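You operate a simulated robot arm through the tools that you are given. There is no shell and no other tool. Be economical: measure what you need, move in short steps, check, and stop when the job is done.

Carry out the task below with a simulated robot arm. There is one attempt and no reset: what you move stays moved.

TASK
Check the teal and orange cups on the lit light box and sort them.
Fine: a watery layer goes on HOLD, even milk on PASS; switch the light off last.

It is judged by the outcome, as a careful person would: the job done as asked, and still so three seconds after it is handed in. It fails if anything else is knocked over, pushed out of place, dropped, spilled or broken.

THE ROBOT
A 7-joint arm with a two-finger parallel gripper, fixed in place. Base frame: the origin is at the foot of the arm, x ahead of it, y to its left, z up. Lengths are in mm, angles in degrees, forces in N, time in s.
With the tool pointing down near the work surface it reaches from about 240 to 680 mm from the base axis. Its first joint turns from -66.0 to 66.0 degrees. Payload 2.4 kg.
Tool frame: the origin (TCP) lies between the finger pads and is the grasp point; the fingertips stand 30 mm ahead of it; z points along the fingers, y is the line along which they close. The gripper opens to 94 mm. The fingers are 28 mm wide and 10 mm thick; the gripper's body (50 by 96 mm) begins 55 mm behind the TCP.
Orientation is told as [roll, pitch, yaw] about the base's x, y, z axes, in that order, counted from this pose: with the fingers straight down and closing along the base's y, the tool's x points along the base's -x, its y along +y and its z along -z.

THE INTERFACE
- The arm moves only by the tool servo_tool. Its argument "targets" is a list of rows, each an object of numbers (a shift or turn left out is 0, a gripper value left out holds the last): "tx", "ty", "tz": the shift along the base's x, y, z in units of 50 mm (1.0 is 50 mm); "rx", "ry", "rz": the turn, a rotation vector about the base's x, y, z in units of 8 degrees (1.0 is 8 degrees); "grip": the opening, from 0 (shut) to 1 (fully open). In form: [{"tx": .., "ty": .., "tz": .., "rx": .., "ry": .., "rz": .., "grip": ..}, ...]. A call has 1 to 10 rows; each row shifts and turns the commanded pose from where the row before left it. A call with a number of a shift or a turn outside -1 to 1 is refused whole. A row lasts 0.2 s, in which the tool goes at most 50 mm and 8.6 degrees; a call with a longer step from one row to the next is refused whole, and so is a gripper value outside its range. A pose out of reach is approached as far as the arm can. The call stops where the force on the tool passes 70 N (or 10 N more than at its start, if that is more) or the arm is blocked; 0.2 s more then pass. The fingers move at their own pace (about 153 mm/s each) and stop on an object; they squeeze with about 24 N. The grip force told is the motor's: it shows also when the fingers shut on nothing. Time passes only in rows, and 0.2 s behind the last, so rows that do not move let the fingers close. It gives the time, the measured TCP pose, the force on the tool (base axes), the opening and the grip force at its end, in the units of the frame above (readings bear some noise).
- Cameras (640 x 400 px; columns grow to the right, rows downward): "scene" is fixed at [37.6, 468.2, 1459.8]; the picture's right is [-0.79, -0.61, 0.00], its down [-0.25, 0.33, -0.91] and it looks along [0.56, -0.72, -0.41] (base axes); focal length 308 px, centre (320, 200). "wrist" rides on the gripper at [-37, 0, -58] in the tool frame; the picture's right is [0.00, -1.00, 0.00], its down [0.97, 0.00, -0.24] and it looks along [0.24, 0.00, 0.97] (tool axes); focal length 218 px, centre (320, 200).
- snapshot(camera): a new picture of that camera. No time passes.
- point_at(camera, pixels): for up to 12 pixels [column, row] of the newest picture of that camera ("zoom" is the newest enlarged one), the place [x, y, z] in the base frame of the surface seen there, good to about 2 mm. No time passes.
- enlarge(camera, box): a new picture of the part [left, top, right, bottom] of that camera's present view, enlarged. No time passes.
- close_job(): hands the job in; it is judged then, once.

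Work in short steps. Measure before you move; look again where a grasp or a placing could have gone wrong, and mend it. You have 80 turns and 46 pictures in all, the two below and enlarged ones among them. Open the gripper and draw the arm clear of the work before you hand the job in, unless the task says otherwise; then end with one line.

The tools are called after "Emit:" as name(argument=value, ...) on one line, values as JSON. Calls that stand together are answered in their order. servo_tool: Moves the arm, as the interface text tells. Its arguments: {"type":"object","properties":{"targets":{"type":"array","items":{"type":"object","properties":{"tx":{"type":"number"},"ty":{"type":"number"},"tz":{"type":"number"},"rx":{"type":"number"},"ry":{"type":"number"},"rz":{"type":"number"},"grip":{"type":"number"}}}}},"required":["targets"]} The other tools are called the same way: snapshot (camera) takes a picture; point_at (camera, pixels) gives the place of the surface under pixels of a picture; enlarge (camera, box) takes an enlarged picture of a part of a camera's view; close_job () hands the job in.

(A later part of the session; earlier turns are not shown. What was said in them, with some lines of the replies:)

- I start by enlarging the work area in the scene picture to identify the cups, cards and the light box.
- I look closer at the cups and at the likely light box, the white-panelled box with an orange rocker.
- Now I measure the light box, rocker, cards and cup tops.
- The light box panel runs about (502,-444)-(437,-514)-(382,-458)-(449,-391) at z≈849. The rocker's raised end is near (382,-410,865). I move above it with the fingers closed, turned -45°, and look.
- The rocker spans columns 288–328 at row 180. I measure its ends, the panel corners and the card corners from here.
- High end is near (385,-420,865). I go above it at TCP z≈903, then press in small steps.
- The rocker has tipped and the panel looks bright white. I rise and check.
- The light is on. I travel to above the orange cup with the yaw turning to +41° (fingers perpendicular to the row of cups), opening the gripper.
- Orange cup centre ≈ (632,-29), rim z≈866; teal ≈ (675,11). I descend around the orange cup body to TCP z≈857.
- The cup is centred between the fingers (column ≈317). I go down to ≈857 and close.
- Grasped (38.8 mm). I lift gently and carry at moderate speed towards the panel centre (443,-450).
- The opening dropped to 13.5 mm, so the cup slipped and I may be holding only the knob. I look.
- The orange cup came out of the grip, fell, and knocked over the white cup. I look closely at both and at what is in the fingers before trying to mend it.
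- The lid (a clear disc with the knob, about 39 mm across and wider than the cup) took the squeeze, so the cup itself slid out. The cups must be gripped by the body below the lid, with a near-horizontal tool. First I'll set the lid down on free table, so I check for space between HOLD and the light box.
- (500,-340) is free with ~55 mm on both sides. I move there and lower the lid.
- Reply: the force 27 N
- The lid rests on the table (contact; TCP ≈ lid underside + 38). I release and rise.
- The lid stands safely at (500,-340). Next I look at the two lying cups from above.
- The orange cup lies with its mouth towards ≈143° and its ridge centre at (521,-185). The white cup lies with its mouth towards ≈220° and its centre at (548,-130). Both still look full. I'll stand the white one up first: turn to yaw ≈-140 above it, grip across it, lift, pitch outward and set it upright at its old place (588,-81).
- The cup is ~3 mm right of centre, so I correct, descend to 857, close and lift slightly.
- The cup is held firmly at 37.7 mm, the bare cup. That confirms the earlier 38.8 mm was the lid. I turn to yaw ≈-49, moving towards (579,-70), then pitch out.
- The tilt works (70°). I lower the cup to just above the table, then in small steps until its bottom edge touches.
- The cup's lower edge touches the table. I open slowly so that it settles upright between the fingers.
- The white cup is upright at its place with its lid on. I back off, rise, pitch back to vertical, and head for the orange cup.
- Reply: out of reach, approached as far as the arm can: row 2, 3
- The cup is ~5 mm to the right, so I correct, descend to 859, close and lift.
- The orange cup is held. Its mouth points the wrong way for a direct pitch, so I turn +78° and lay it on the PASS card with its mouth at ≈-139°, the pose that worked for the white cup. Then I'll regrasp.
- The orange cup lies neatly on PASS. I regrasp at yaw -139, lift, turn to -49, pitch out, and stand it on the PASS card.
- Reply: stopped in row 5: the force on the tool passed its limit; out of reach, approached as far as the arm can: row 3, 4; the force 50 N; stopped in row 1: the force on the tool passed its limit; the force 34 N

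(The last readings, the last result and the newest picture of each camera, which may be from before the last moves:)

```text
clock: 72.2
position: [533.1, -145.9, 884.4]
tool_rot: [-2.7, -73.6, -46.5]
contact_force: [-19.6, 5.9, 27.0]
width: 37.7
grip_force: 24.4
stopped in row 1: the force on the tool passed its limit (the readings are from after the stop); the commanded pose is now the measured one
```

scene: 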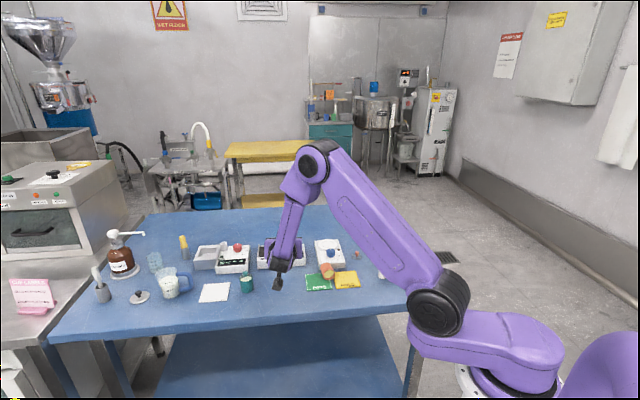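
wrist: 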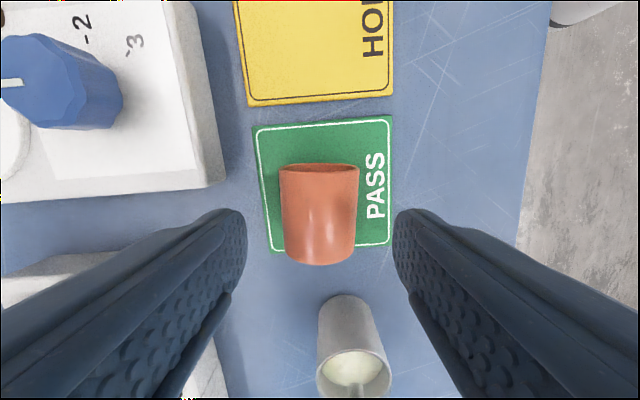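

An unexpected contact at z≈884, so I look at what is touching.

Emit:
snapshot(camera="wrist")

Emit:
snapshot(camera="scene")

```text
11 pictures are left
```

wrist: 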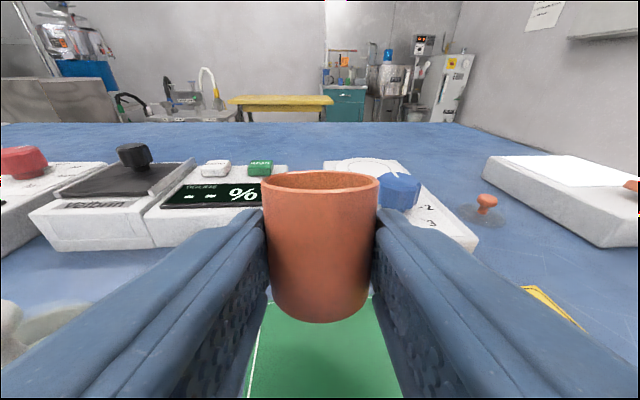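

```text
10 pictures are left
```

scene: 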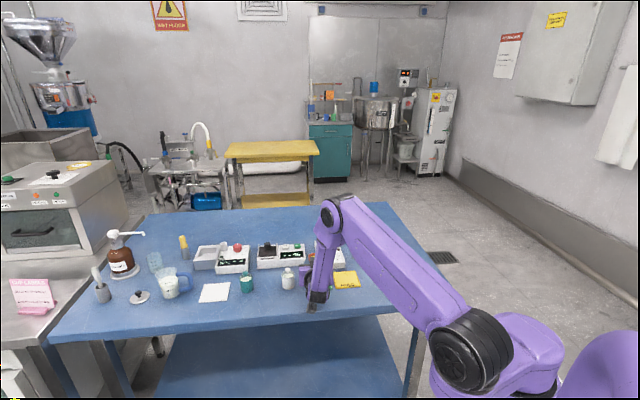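

The folded wrist meets the table edge here, too close in. I raise, and instead stand the cup midway between white and teal at (632,-35), where the arm is more stretched as it was for the white cup.

Emit:
servo_tool(targets=[{"tz": 0.2}, {"tz": 0.5}, {"tz": 0.6}, {"tz": 0.6}, {"tx": 0.45, "ty": 0.6}, {"tx": 0.45, "ty": 0.6}, {"tx": 0.45, "ty": 0.6}, {"tx": 0.45, "ty": 0.6}, {}])

```text
clock: 74.2
position: [623.7, -26.6, 979.5]
tool_rot: [-2.3, -73.7, -46.9]
contact_force: [0.9, 0.3, 0.0]
width: 37.6
grip_force: 24.0
```

Emit:
servo_tool(targets=[{"tz": -0.6}, {"tz": -0.6}, {"tz": -0.6}, {"tz": -0.4}, {"tz": -0.16}, {}])

Emit:
snapshot(camera="wrist")

```text
clock: 75.6
position: [621.4, -26.2, 861.3]
tool_rot: [-2.2, -73.7, -46.9]
contact_force: [-0.1, -0.3, -1.6]
width: 37.7
grip_force: 24.1
```

```text
9 pictures are left
```

wrist: 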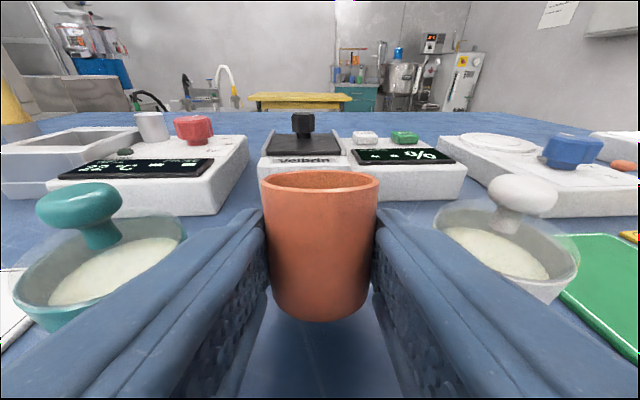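

Emit:
servo_tool(targets=[{"tz": -0.06}, {"tz": -0.05}, {"tz": -0.04}, {"tz": -0.03}, {}])

```text
clock: 76.8
position: [622.4, -26.5, 852.5]
tool_rot: [-2.1, -73.6, -47.0]
contact_force: [0.6, -0.2, -1.4]
width: 37.7
grip_force: 24.2
```

Emit:
servo_tool(targets=[{"tz": -0.03}, {"tz": -0.03}, {"tz": -0.03}, {"tz": -0.02}, {}])

```text
clock: 78.0
position: [623.2, -26.8, 846.7]
tool_rot: [-2.0, -73.7, -47.2]
contact_force: [-1.6, 1.0, 4.7]
width: 37.6
grip_force: 24.3
```

Touching. I open slowly, to 50 mm only, to stay clear of the neighbours, then back straight out.

Emit:
servo_tool(targets=[{"grip": 0.41}, {"grip": 0.42}, {"grip": 0.44}, {"grip": 0.48}, {"grip": 0.53}, {}, {"tx": -0.2, "ty": 0.23}, {"tx": -0.3, "ty": 0.345}, {"tx": -0.3, "ty": 0.345}])

Emit:
snapshot(camera="wrist")

```text
clock: 80.0
position: [582.0, 19.9, 846.4]
tool_rot: [-2.1, -73.5, -46.9]
contact_force: [1.1, -0.6, 0.0]
width: 49.7
grip_force: 0.0
```

```text
8 pictures are left
```

wrist: 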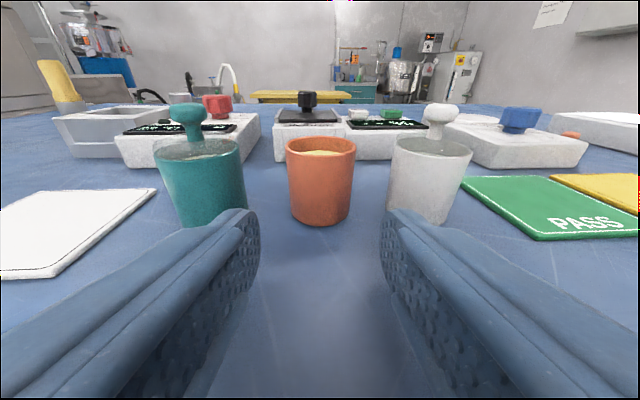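

All three cups are upright. I measure the orange cup and teal knob, then rise and pitch back to vertical.

Emit:
point_at(camera="wrist", pixels=[[320, 165], [320, 200], [291, 175], [349, 175], [186, 112], [204, 190], [440, 110]])

Emit:
servo_tool(targets=[{"tz": 0.8}, {"tz": 0.9}, {"tz": 0.9, "rx": 0.69, "ry": 0.641}, {"rx": 0.69, "ry": 0.641}, {"rx": 0.69, "ry": 0.641}, {"rx": 0.69, "ry": 0.641}, {"rx": 0.69, "ry": 0.641}, {"rx": 0.69, "ry": 0.641}, {"rx": 0.69, "ry": 0.641}, {"rx": 0.69, "ry": 0.641}])

```text
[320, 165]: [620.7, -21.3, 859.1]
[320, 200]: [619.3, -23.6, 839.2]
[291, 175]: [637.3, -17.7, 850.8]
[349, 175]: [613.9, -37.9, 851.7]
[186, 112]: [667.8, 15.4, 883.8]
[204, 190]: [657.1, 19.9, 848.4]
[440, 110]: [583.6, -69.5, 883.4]
```

```text
clock: 82.2
position: [583.2, 20.1, 975.8]
tool_rot: [-1.9, -13.3, -47.0]
contact_force: [0.1, 0.1, 0.1]
width: 49.8
grip_force: 0.2
```

Emit:
servo_tool(targets=[{"rx": 0.69, "ry": 0.48}, {"rx": 0.685, "ry": 0.48}, {"tx": 0.12, "ty": -0.14, "rz": 0.98, "grip": 0.7}, {"tx": 0.12, "ty": -0.14, "rz": 0.98}, {"tx": 0.12, "ty": -0.14, "rz": 0.98}, {"tx": 0.12, "ty": -0.14, "rz": 0.98}, {"tx": 0.12, "ty": -0.14, "rz": 0.98}, {"tx": 0.12, "ty": -0.14, "rz": 0.98}, {"tx": 0.12, "ty": -0.14, "rz": 0.98}, {"tx": 0.12, "ty": -0.12, "rz": 0.98}])

Emit:
servo_tool(targets=[{"rz": 0.98}, {"rz": 0.98}, {"rz": 0.98}, {"rz": 0.2}, {"tz": -0.4}, {"tz": -0.5}, {"tz": -0.4}, {}])

Emit:
snapshot(camera="wrist")

```text
clock: 84.4
position: [632.0, -35.3, 977.2]
tool_rot: [-0.1, -0.1, 15.6]
contact_force: [-0.3, -0.1, 0.4]
width: 65.8
grip_force: 0.1
```

```text
clock: 86.2
position: [630.5, -34.4, 911.6]
tool_rot: [-0.3, 0.0, 40.6]
contact_force: [0.4, -0.2, -0.5]
width: 65.6
grip_force: 0.1
```

```text
7 pictures are left
```

wrist: 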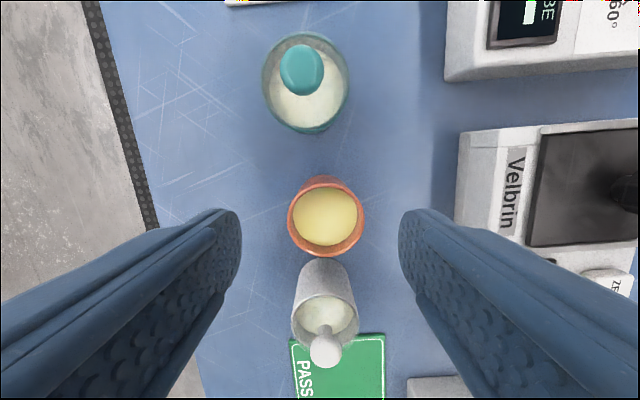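

The orange cup is centred within ~3 mm. I descend, grip its bare body (no lid now), and lift.

Emit:
servo_tool(targets=[{"tx": 0.03, "ty": -0.04, "tz": -0.4}, {"tz": -0.5}, {"tz": -0.23}, {}, {"grip": 0.1}, {}, {}, {"tz": 0.1}, {"tz": 0.2}, {}])

Emit:
servo_tool(targets=[{"tz": 0.4}, {"tz": 0.5}, {"tz": 0.5}, {"tz": 0.5}, {"tz": 0.3}, {}])

```text
clock: 88.4
position: [634.1, -35.8, 870.7]
tool_rot: [-0.2, 0.0, 40.6]
contact_force: [-0.1, 0.0, 0.2]
width: 38.6
grip_force: 24.2
```

```text
clock: 89.8
position: [633.9, -35.4, 980.9]
tool_rot: [-0.3, -0.1, 40.7]
contact_force: [0.2, 0.6, -1.5]
width: 38.3
grip_force: 23.5
```

Emit:
enlarge(camera="scene", box=[220, 190, 320, 300])

```text
3.64 times, centred on (270, 245) of scene
```

zoom: 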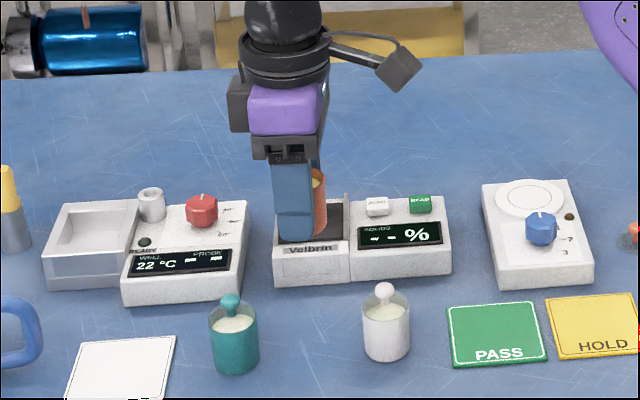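

It's held at the right height. I carry it to the light box.

Emit:
servo_tool(targets=[{"tx": -0.1, "ty": -0.2}, {"tx": -0.2, "ty": -0.44}, {"tx": -0.24, "ty": -0.52}, {"tx": -0.24, "ty": -0.52}, {"tx": -0.24, "ty": -0.52}, {"tx": -0.24, "ty": -0.52}, {"tx": -0.24, "ty": -0.52}, {"tx": -0.24, "ty": -0.52}, {"tx": -0.24, "ty": -0.52}, {"tx": -0.24, "ty": -0.52}])

Emit:
servo_tool(targets=[{"tx": -0.24, "ty": -0.52}, {"tx": -0.24, "ty": -0.52}, {"tx": -0.24, "ty": -0.52}, {"tx": -0.24, "ty": -0.52}, {"tx": -0.24, "ty": -0.52}, {"tx": -0.24, "ty": -0.52}, {"tx": -0.16, "ty": -0.38}, {"tz": -0.5}, {"tz": -0.6}, {}])

```text
clock: 92.0
position: [519.6, -277.5, 980.4]
tool_rot: [-0.2, -0.1, 40.5]
contact_force: [-0.7, -0.3, -1.2]
width: 38.4
grip_force: 24.5
```

```text
clock: 94.2
position: [442.3, -451.3, 924.0]
tool_rot: [-0.2, -0.1, 40.6]
contact_force: [0.1, 0.0, -0.6]
width: 38.4
grip_force: 23.9
```

Emit:
servo_tool(targets=[{"tz": -0.4}, {"tz": -0.2}, {"tz": -0.06}, {"tz": -0.04}, {"tz": -0.04}, {}])

```text
clock: 95.6
position: [442.8, -452.1, 888.2]
tool_rot: [-0.1, -0.1, 40.5]
contact_force: [-0.6, 0.1, -1.3]
width: 38.3
grip_force: 24.2
```

Emit:
servo_tool(targets=[{"tz": -0.04}, {"tz": -0.03}, {}, {"grip": 0.43}, {"grip": 0.5}, {"grip": 0.7}, {}, {"tz": 0.5}, {"tz": 0.8}, {"tz": 0.8}])

Emit:
enlarge(camera="scene", box=[340, 200, 430, 275])

```text
clock: 97.8
position: [440.2, -449.7, 990.5]
tool_rot: [-0.1, 0.0, 40.6]
contact_force: [-0.9, -0.2, -0.1]
width: 65.7
grip_force: 0.0
```

```text
5.33 times, centred on (385, 238) of scene
```

zoom: 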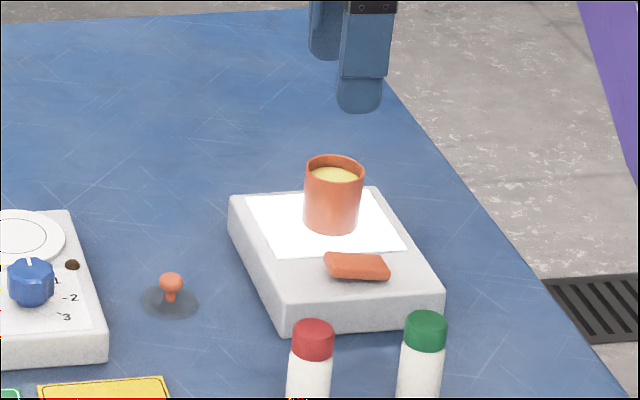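

Emit:
enlarge(camera="wrist", box=[270, 160, 370, 240])

Emit:
point_at(camera="zoom", pixels=[[320, 200], [200, 200], [440, 200], [320, 100], [320, 300]])

```text
5.00 times, centred on (320, 200) of wrist
```

zoom: 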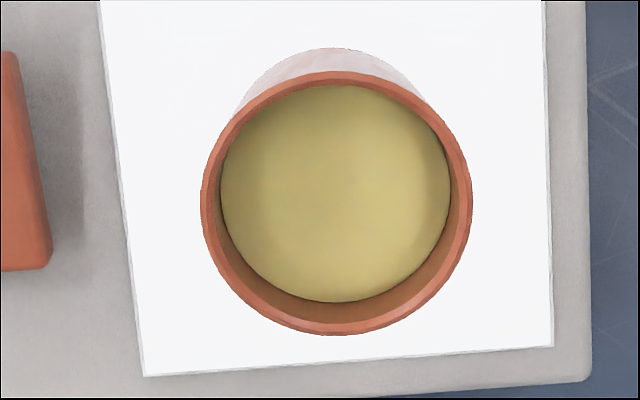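

```text
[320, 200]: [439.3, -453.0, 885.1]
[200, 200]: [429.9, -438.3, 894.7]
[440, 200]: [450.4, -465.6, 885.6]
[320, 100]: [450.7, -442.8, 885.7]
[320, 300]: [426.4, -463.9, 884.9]
```

The surface is yellow-green. I look at the lit wall from the side at high magnification.

Emit:
enlarge(camera="scene", box=[387, 224, 419, 248])

```text
16.00 times, centred on (403, 236) of scene
```

zoom: 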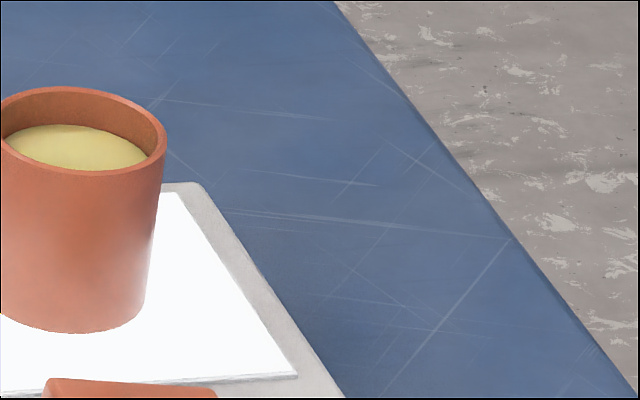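

The lit milk is clearly yellow-green, whey-like, unlike the creamy white of the others. I'll still check teal on the light. First I take the orange cup off to HOLD (centre ≈ (462,-212)).

Emit:
servo_tool(targets=[{"ty": -0.07, "tz": -0.6}, {"tz": -0.8}, {"tz": -0.5}, {"tz": -0.18}, {}, {"grip": 0.1}, {}, {}, {"tz": 0.2}, {"tz": 0.4}])

Emit:
servo_tool(targets=[{"tz": 0.5}, {"tz": 0.3}, {"tx": 0.03, "ty": 0.3}, {"tx": 0.05, "ty": 0.55}, {"tx": 0.05, "ty": 0.6}, {"tx": 0.05, "ty": 0.6}, {"tx": 0.05, "ty": 0.6}, {"tx": 0.05, "ty": 0.6}, {"tx": 0.05, "ty": 0.6}, {"tx": 0.05, "ty": 0.6}])

```text
clock: 100.0
position: [441.2, -454.0, 915.7]
tool_rot: [-0.2, 0.0, 40.6]
contact_force: [0.5, -0.1, -1.5]
width: 38.4
grip_force: 23.9
```

```text
clock: 102.2
position: [460.7, -232.4, 955.3]
tool_rot: [-0.2, 0.0, 40.4]
contact_force: [-0.5, -0.8, -0.9]
width: 38.3
grip_force: 24.2
```

Emit:
servo_tool(targets=[{"tx": 0.03, "ty": 0.4}, {"tz": -0.5}, {"tz": -0.6}, {"tz": -0.5}, {"tz": -0.2}, {"tz": -0.06}, {"tz": -0.04}, {}])

```text
clock: 104.0
position: [461.7, -211.7, 861.1]
tool_rot: [-0.3, -0.1, 40.6]
contact_force: [0.5, -0.5, -1.0]
width: 38.3
grip_force: 23.6
```

Emit:
servo_tool(targets=[{"tz": -0.03}, {"tz": -0.02}, {}, {"grip": 0.43}, {"grip": 0.5}, {"grip": 0.65}, {"tz": 0.5}, {"tz": 0.9}, {"tz": 0.7}, {}])

Emit:
enlarge(camera="wrist", box=[220, 130, 420, 390])

Emit:
point_at(camera="zoom", pixels=[[320, 85], [320, 150], [270, 100], [370, 100], [320, 120], [290, 120], [350, 120]])

```text
clock: 106.2
position: [462.0, -213.7, 959.9]
tool_rot: [-0.3, 0.0, 40.6]
contact_force: [-0.3, 0.4, 0.5]
width: 61.1
grip_force: 0.1
```

```text
1.54 times, centred on (320, 260) of wrist
```

zoom: 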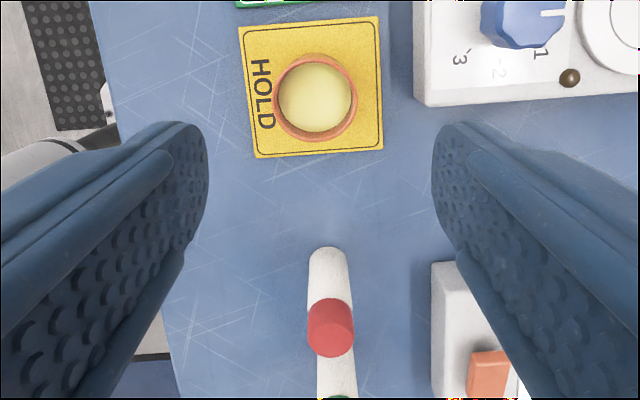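

```text
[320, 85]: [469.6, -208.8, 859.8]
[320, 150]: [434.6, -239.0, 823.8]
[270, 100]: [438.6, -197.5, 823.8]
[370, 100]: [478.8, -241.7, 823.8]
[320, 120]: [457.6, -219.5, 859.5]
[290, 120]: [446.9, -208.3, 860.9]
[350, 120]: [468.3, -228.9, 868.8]
```

The orange cup stands fully on HOLD. Now I fetch its lid at (501,-339).

Emit:
servo_tool(targets=[{"tx": 0.26, "ty": -0.83, "grip": 0.45}, {"tx": 0.26, "ty": -0.83}, {"tx": 0.26, "ty": -0.85}, {"tz": -0.7}, {"tz": -0.7}, {"tz": -0.4}, {"tz": -0.14}, {}])

```text
clock: 108.0
position: [499.9, -339.6, 866.3]
tool_rot: [-0.2, 0.0, 40.6]
contact_force: [0.1, 0.0, 0.1]
width: 42.2
grip_force: 0.1
```

Emit:
servo_tool(targets=[{"tx": 0.02, "tz": -0.1}, {"tz": -0.04}, {}, {"grip": 0.05}, {}, {}, {"tz": 0.3}, {"tz": 0.7}, {"tz": 0.8}, {}])

```text
clock: 110.2
position: [500.0, -337.8, 948.4]
tool_rot: [-0.2, 0.0, 40.5]
contact_force: [0.9, -0.1, 0.0]
width: 13.7
grip_force: 24.5
```

The knob is held at 13.7 mm. I carry the lid over the cup at (463,-212) and lower it until it seats.

Emit:
servo_tool(targets=[{"tx": -0.18, "ty": 0.62}, {"tx": -0.18, "ty": 0.63}, {"tx": -0.18, "ty": 0.63}, {"tx": -0.18, "ty": 0.63}, {"tz": -0.3}, {"tz": -0.3}, {}, {}])

Emit:
servo_tool(targets=[{"tz": -0.06}, {"tz": -0.04}, {"tz": -0.04}, {}])

```text
clock: 112.0
position: [466.6, -213.2, 916.8]
tool_rot: [-0.2, 0.0, 40.6]
contact_force: [-0.7, 0.2, -0.5]
width: 13.4
grip_force: 24.0
```

```text
clock: 113.0
position: [466.5, -212.5, 910.6]
tool_rot: [-0.2, 0.0, 40.6]
contact_force: [0.2, -0.3, 0.4]
width: 13.6
grip_force: 23.9
```

Emit:
servo_tool(targets=[{"tx": -0.05}, {"tz": -0.04}, {"tz": -0.03}, {"tz": -0.02}, {}])

```text
clock: 114.2
position: [463.9, -211.3, 907.5]
tool_rot: [-0.2, 0.0, 40.5]
contact_force: [0.1, -0.2, -0.9]
width: 13.7
grip_force: 23.8
```

Emit:
servo_tool(targets=[{"tz": -0.03}, {"tz": -0.03}, {}])

```text
clock: 115.0
position: [463.4, -212.0, 906.1]
tool_rot: [-0.4, -0.2, 40.7]
contact_force: [-2.4, 1.1, 19.7]
width: 13.7
grip_force: 24.0
```

The lid is seated (contact at 906). I release and go for the teal lid.

Emit:
servo_tool(targets=[{"tz": 0.02}, {"grip": 0.25}, {"grip": 0.45}, {"tz": 0.3}, {"tz": 0.7}, {"tz": 0.7, "tx": 0.1, "ty": 0.1}, {"tx": 0.55, "ty": 0.58}, {"tx": 0.55, "ty": 0.58}, {"tx": 0.55, "ty": 0.58}, {"tx": 0.55, "ty": 0.58}])

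Emit:
servo_tool(targets=[{"tx": 0.55, "ty": 0.58}, {"tx": 0.55, "ty": 0.58}, {"tx": 0.55, "ty": 0.58}, {"tx": 0.25, "ty": 0.28}, {"tz": -0.5}, {}, {}])

```text
clock: 117.2
position: [575.1, -89.3, 989.8]
tool_rot: [-0.1, 0.0, 40.6]
contact_force: [0.5, -0.2, 0.4]
width: 42.3
grip_force: 0.1
```

```text
clock: 118.8
position: [674.8, 9.9, 965.5]
tool_rot: [-0.2, -0.1, 40.5]
contact_force: [0.3, 0.1, 0.0]
width: 42.0
grip_force: 0.1
```

Positioned over the teal knob (675,11). I descend to ≈903 and grip it.

Emit:
servo_tool(targets=[{"ty": 0.02, "tz": -0.6}, {"tz": -0.5}, {"tz": -0.12}, {}, {"grip": 0.05}, {}, {}, {"tz": 0.1}, {"tz": 0.3}, {"tz": 0.4}])

```text
clock: 121.0
position: [675.7, 10.2, 944.9]
tool_rot: [-0.2, 0.0, 40.6]
contact_force: [0.5, 0.7, -0.2]
width: 13.7
grip_force: 24.2
```

Emit:
servo_tool(targets=[{"tx": -0.43, "ty": -0.45}, {"tx": -0.43, "ty": -0.45}, {}, {"tz": -0.6}, {"tz": -0.6}, {"tz": -0.3}, {"tz": -0.06}, {"tz": -0.04}, {}])

```text
clock: 122.2
position: [636.5, -33.0, 897.7]
tool_rot: [-0.9, -1.0, 40.5]
contact_force: [0.6, -0.8, 10.8]
width: 13.8
grip_force: 24.6
stopped in row 6: the force on the tool passed its limit (the readings are from after the stop); the commanded pose is now the measured one
```

Contact came at TCP≈900, as if the cup had come along with its lid. I look.

Emit:
snapshot(camera="wrist")

```text
1 pictures are left
```

wrist: 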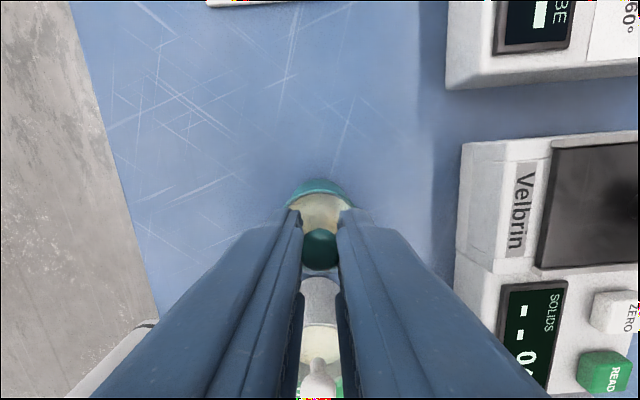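

The teal cup is hanging from its lid by the knob, so the lid fits tightly and works as a handle. I raise it well clear (z≈1010) and carry it gently by the knob to the light box.

Emit:
servo_tool(targets=[{"tz": 0.2}, {"tz": 0.4}, {"tz": 0.5}, {"tz": 0.5}, {"tz": 0.5}, {"tz": 0.2}, {}])

Emit:
servo_tool(targets=[{"tx": -0.08, "ty": -0.18}, {"tx": -0.15, "ty": -0.33}, {"tx": -0.2, "ty": -0.43}, {"tx": -0.22, "ty": -0.48}, {"tx": -0.22, "ty": -0.48}, {"tx": -0.22, "ty": -0.48}, {"tx": -0.22, "ty": -0.48}, {"tx": -0.22, "ty": -0.48}, {"tx": -0.22, "ty": -0.48}, {"tx": -0.22, "ty": -0.48}])

Emit:
servo_tool(targets=[{"tx": -0.22, "ty": -0.48}, {"tx": -0.22, "ty": -0.48}, {"tx": -0.22, "ty": -0.48}, {"tx": -0.22, "ty": -0.48}, {"tx": -0.22, "ty": -0.48}, {"tx": -0.22, "ty": -0.48}, {"tx": -0.22, "ty": -0.48}, {"tx": -0.15, "ty": -0.33}, {"tx": -0.08, "ty": -0.15}, {}])

```text
clock: 123.8
position: [634.1, -33.6, 1010.6]
tool_rot: [-0.9, -0.6, 40.6]
contact_force: [-0.2, 0.0, -0.2]
width: 13.6
grip_force: 23.7
```

```text
clock: 126.0
position: [537.0, -250.0, 1011.4]
tool_rot: [-0.8, -0.7, 40.5]
contact_force: [0.4, -0.2, -0.2]
width: 13.6
grip_force: 24.1
```

```text
clock: 128.2
position: [449.6, -439.3, 1011.4]
tool_rot: [-0.8, -0.6, 40.6]
contact_force: [0.4, 0.1, -0.7]
width: 13.1
grip_force: 23.8
```

Emit:
servo_tool(targets=[{"tx": -0.14, "ty": -0.24}, {"tz": -0.4}, {"tz": -0.5}, {"tz": -0.4}, {"tz": -0.16}, {}])

Emit:
servo_tool(targets=[{"tz": -0.06}, {"tz": -0.05}, {"tz": -0.04}, {}])

```text
clock: 129.6
position: [442.5, -451.9, 937.9]
tool_rot: [-0.9, -0.6, 40.6]
contact_force: [0.2, 1.1, -0.9]
width: 13.6
grip_force: 23.9
```

```text
clock: 130.6
position: [442.8, -453.1, 930.0]
tool_rot: [-0.8, -0.6, 40.5]
contact_force: [-0.2, -0.3, -1.3]
width: 13.4
grip_force: 23.7
```

Emit:
servo_tool(targets=[{"tz": -0.04}, {"tz": -0.03}, {"tz": -0.03}, {}])

```text
clock: 131.6
position: [441.9, -452.0, 928.0]
tool_rot: [-1.2, -0.7, 40.6]
contact_force: [-1.3, 3.0, 34.3]
width: 13.5
grip_force: 23.5
```

The teal cup stands on the panel. I release and rise for the deciding look (the last picture).

Emit:
servo_tool(targets=[{"tz": 0.05}, {"grip": 0.25}, {"grip": 0.5}, {"tz": 0.3}, {"tz": 0.8}, {"tz": 0.6}, {}])

Emit:
enlarge(camera="wrist", box=[265, 150, 375, 250])

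```text
clock: 133.2
position: [442.0, -450.7, 1013.5]
tool_rot: [-0.8, -0.6, 40.5]
contact_force: [0.4, -0.1, -0.6]
width: 47.0
grip_force: 0.0
```

```text
4.00 times, centred on (320, 200) of wrist
```

zoom: 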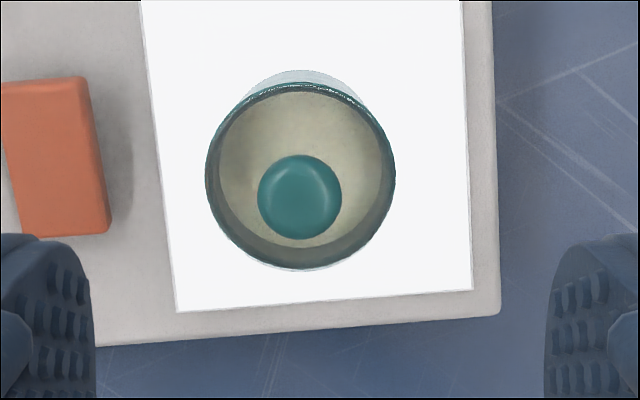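

Teal's milk is an even cream colour, so it goes to PASS. I measure the knob for the regrasp.

Emit:
point_at(camera="zoom", pixels=[[300, 197], [262, 197], [338, 197], [300, 160], [300, 236], [56, 155], [20, 155], [90, 155], [50, 100], [60, 220]])

```text
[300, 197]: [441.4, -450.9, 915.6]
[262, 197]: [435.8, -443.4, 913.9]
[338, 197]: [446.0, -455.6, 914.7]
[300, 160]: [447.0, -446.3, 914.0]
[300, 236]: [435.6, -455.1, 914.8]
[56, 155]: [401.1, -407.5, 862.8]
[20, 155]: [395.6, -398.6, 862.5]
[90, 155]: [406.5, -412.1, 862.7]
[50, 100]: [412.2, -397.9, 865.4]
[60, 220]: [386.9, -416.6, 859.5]
```

Emit:
servo_tool(targets=[{"tz": -0.6}, {"tz": -0.6}, {"tz": -0.4}, {"tz": -0.08}, {}, {"grip": 0.05}, {}, {}, {"tz": 0.2}, {"tz": 0.4}])

Emit:
servo_tool(targets=[{"tz": 0.5}, {"tz": 0.4}, {"tz": 0.1}, {"tx": 0.05, "ty": 0.2}, {"tx": 0.1, "ty": 0.38}, {"tx": 0.13, "ty": 0.48}, {"tx": 0.13, "ty": 0.48}, {"tx": 0.13, "ty": 0.48}, {"tx": 0.13, "ty": 0.48}, {"tx": 0.13, "ty": 0.48}])

Emit:
servo_tool(targets=[{"tx": 0.13, "ty": 0.48}, {"tx": 0.13, "ty": 0.48}, {"tx": 0.13, "ty": 0.48}, {"tx": 0.13, "ty": 0.48}, {"tx": 0.13, "ty": 0.48}, {"tx": 0.13, "ty": 0.48}, {"tx": 0.05, "ty": 0.2}, {}])

```text
clock: 135.4
position: [441.7, -452.1, 960.5]
tool_rot: [-0.8, -0.6, 40.6]
contact_force: [0.1, 0.0, -0.3]
width: 13.3
grip_force: 24.3
```

```text
clock: 137.6
position: [483.1, -303.2, 1010.5]
tool_rot: [-0.8, -0.7, 40.7]
contact_force: [0.4, -0.2, -0.4]
width: 13.6
grip_force: 23.6
```

```text
clock: 139.4
position: [524.7, -148.4, 1009.9]
tool_rot: [-0.8, -0.6, 40.6]
contact_force: [0.5, 0.3, -0.3]
width: 13.7
grip_force: 24.0
```

Emit:
servo_tool(targets=[{"tx": -0.03, "ty": -0.04, "tz": -0.4}, {"tz": -0.6}, {"tz": -0.6}, {"tz": -0.3}, {"tz": -0.06}, {"tz": -0.05}, {}])

Emit:
servo_tool(targets=[{"tz": -0.04}, {"tz": -0.04}, {"tz": -0.03}, {}])

```text
clock: 141.0
position: [521.9, -150.2, 907.6]
tool_rot: [-0.7, -0.7, 40.6]
contact_force: [-0.1, -0.6, -1.5]
width: 13.4
grip_force: 23.8
```

```text
clock: 142.0
position: [521.1, -152.2, 904.3]
tool_rot: [-0.8, -0.6, 40.5]
contact_force: [0.4, -0.1, -0.4]
width: 13.6
grip_force: 24.0
```

Emit:
servo_tool(targets=[{"tz": -0.03}, {"tz": -0.03}, {"tz": -0.02}, {}])

```text
clock: 143.0
position: [522.0, -152.5, 901.4]
tool_rot: [-1.1, -0.8, 40.6]
contact_force: [-10.4, 0.4, 48.1]
width: 13.9
grip_force: 24.2
```

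The teal cup stands on PASS. I release, rise, and travel to the switch with closed fingers, turning to yaw -45.

Emit:
servo_tool(targets=[{"tz": 0.06}, {"grip": 0.25}, {"grip": 0.45}, {"tz": 0.3}, {"tz": 0.8}, {"tz": 0.9}, {"tx": -0.2, "ty": -0.436, "rz": -0.98}, {"tx": -0.2, "ty": -0.436, "rz": -0.98}, {"tx": -0.2, "ty": -0.436, "rz": -0.98}, {"tx": -0.2, "ty": -0.436, "rz": -0.98}])

Emit:
servo_tool(targets=[{"tx": -0.2, "ty": -0.436, "rz": -0.98, "grip": 0}, {"tx": -0.2, "ty": -0.436, "rz": -0.98}, {"tx": -0.2, "ty": -0.436, "rz": -0.98}, {"tx": -0.2, "ty": -0.436, "rz": -0.98}, {"tx": -0.2, "ty": -0.436, "rz": -0.98}, {"tx": -0.2, "ty": -0.436, "rz": -0.98}, {"tx": -0.17, "ty": -0.436, "rz": -0.98}, {}])

```text
clock: 145.2
position: [480.5, -240.2, 1001.2]
tool_rot: [-0.9, -0.6, 9.1]
contact_force: [-0.4, -0.4, -0.6]
width: 42.5
grip_force: 0.0
```

```text
clock: 147.0
position: [415.5, -393.0, 999.5]
tool_rot: [-0.8, -0.6, -45.8]
contact_force: [-0.5, -0.1, -0.1]
width: 0.0
grip_force: 23.8
```

Emit:
servo_tool(targets=[{"tz": -0.6}, {"tz": -0.8}, {"tz": -0.5}, {"tz": -0.1}, {}])

Emit:
servo_tool(targets=[{"tx": -0.03, "tz": -0.06}, {"tz": -0.06}, {"tz": -0.04}, {}])

```text
clock: 148.2
position: [413.4, -391.7, 901.6]
tool_rot: [-0.7, -0.7, -45.8]
contact_force: [0.2, -0.3, -0.8]
width: 0.1
grip_force: 24.2
```

```text
clock: 149.2
position: [410.3, -390.2, 892.7]
tool_rot: [-0.8, -0.5, -45.7]
contact_force: [0.0, 0.5, 0.4]
width: 0.0
grip_force: 23.2
```

No picture remains, so I press on by force until the rocker bottoms.

Emit:
servo_tool(targets=[{"tz": -0.04}, {"tz": -0.03}, {}])

```text
clock: 150.0
position: [411.2, -390.1, 892.0]
tool_rot: [-0.8, -0.6, -45.8]
contact_force: [0.1, 0.2, 0.5]
width: 0.0
grip_force: 23.6
5 turns are left
```

Emit:
servo_tool(targets=[{"tz": -0.03}, {"tz": -0.03}, {"tz": -0.03}, {"tz": -0.03}, {}])

```text
clock: 151.1
position: [411.6, -390.5, 890.0]
tool_rot: [-0.9, -0.4, -45.7]
contact_force: [-7.4, 8.4, 18.1]
width: 0.0
grip_force: 23.6
stopped in row 5: the force on the tool passed its limit (the readings are from after the stop); the commanded pose is now the measured one
4 turns are left
```

The rocker has bottomed out with a firm contact force, so it is pressed fully over. I rise clear and open the gripper.

Emit:
servo_tool(targets=[{"tz": 0.3}, {"tz": 0.8}, {"tz": 0.9}, {"tz": 0.9, "grip": 0.9}, {"tz": 0.5}, {}])

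Emit:
point_at(camera="scene", pixels=[[391, 250], [396, 250]])

```text
clock: 152.5
position: [412.0, -392.3, 1059.5]
tool_rot: [-0.8, -0.7, -45.7]
contact_force: [1.0, 0.5, -0.3]
width: 84.6
grip_force: 0.0
```

```text
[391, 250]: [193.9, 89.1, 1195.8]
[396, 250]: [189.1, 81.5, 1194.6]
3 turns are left
```

The arm is clear and the gripper open; I hand in.

Emit:
close_job()

```text
The job is handed in.
```

The cups are sorted and the light switch is pressed to off, but partway through I knocked over the orange and white cups, so this run may not count as clean. On the light box the orange cup's milk was yellow-green, which I took for a watery layer, so it went on HOLD. The teal cup's milk looked even, so it went on PASS. While I was carrying it, the orange cup came off its lid and tipped the white one. I stood both up again, put the white cup back where it was and reseated the orange lid. I saw no spill, but I can't rule one out. I had no pictures left at the end, so I judged the switch, the reseated lid and teal's place on PASS by contact force only.
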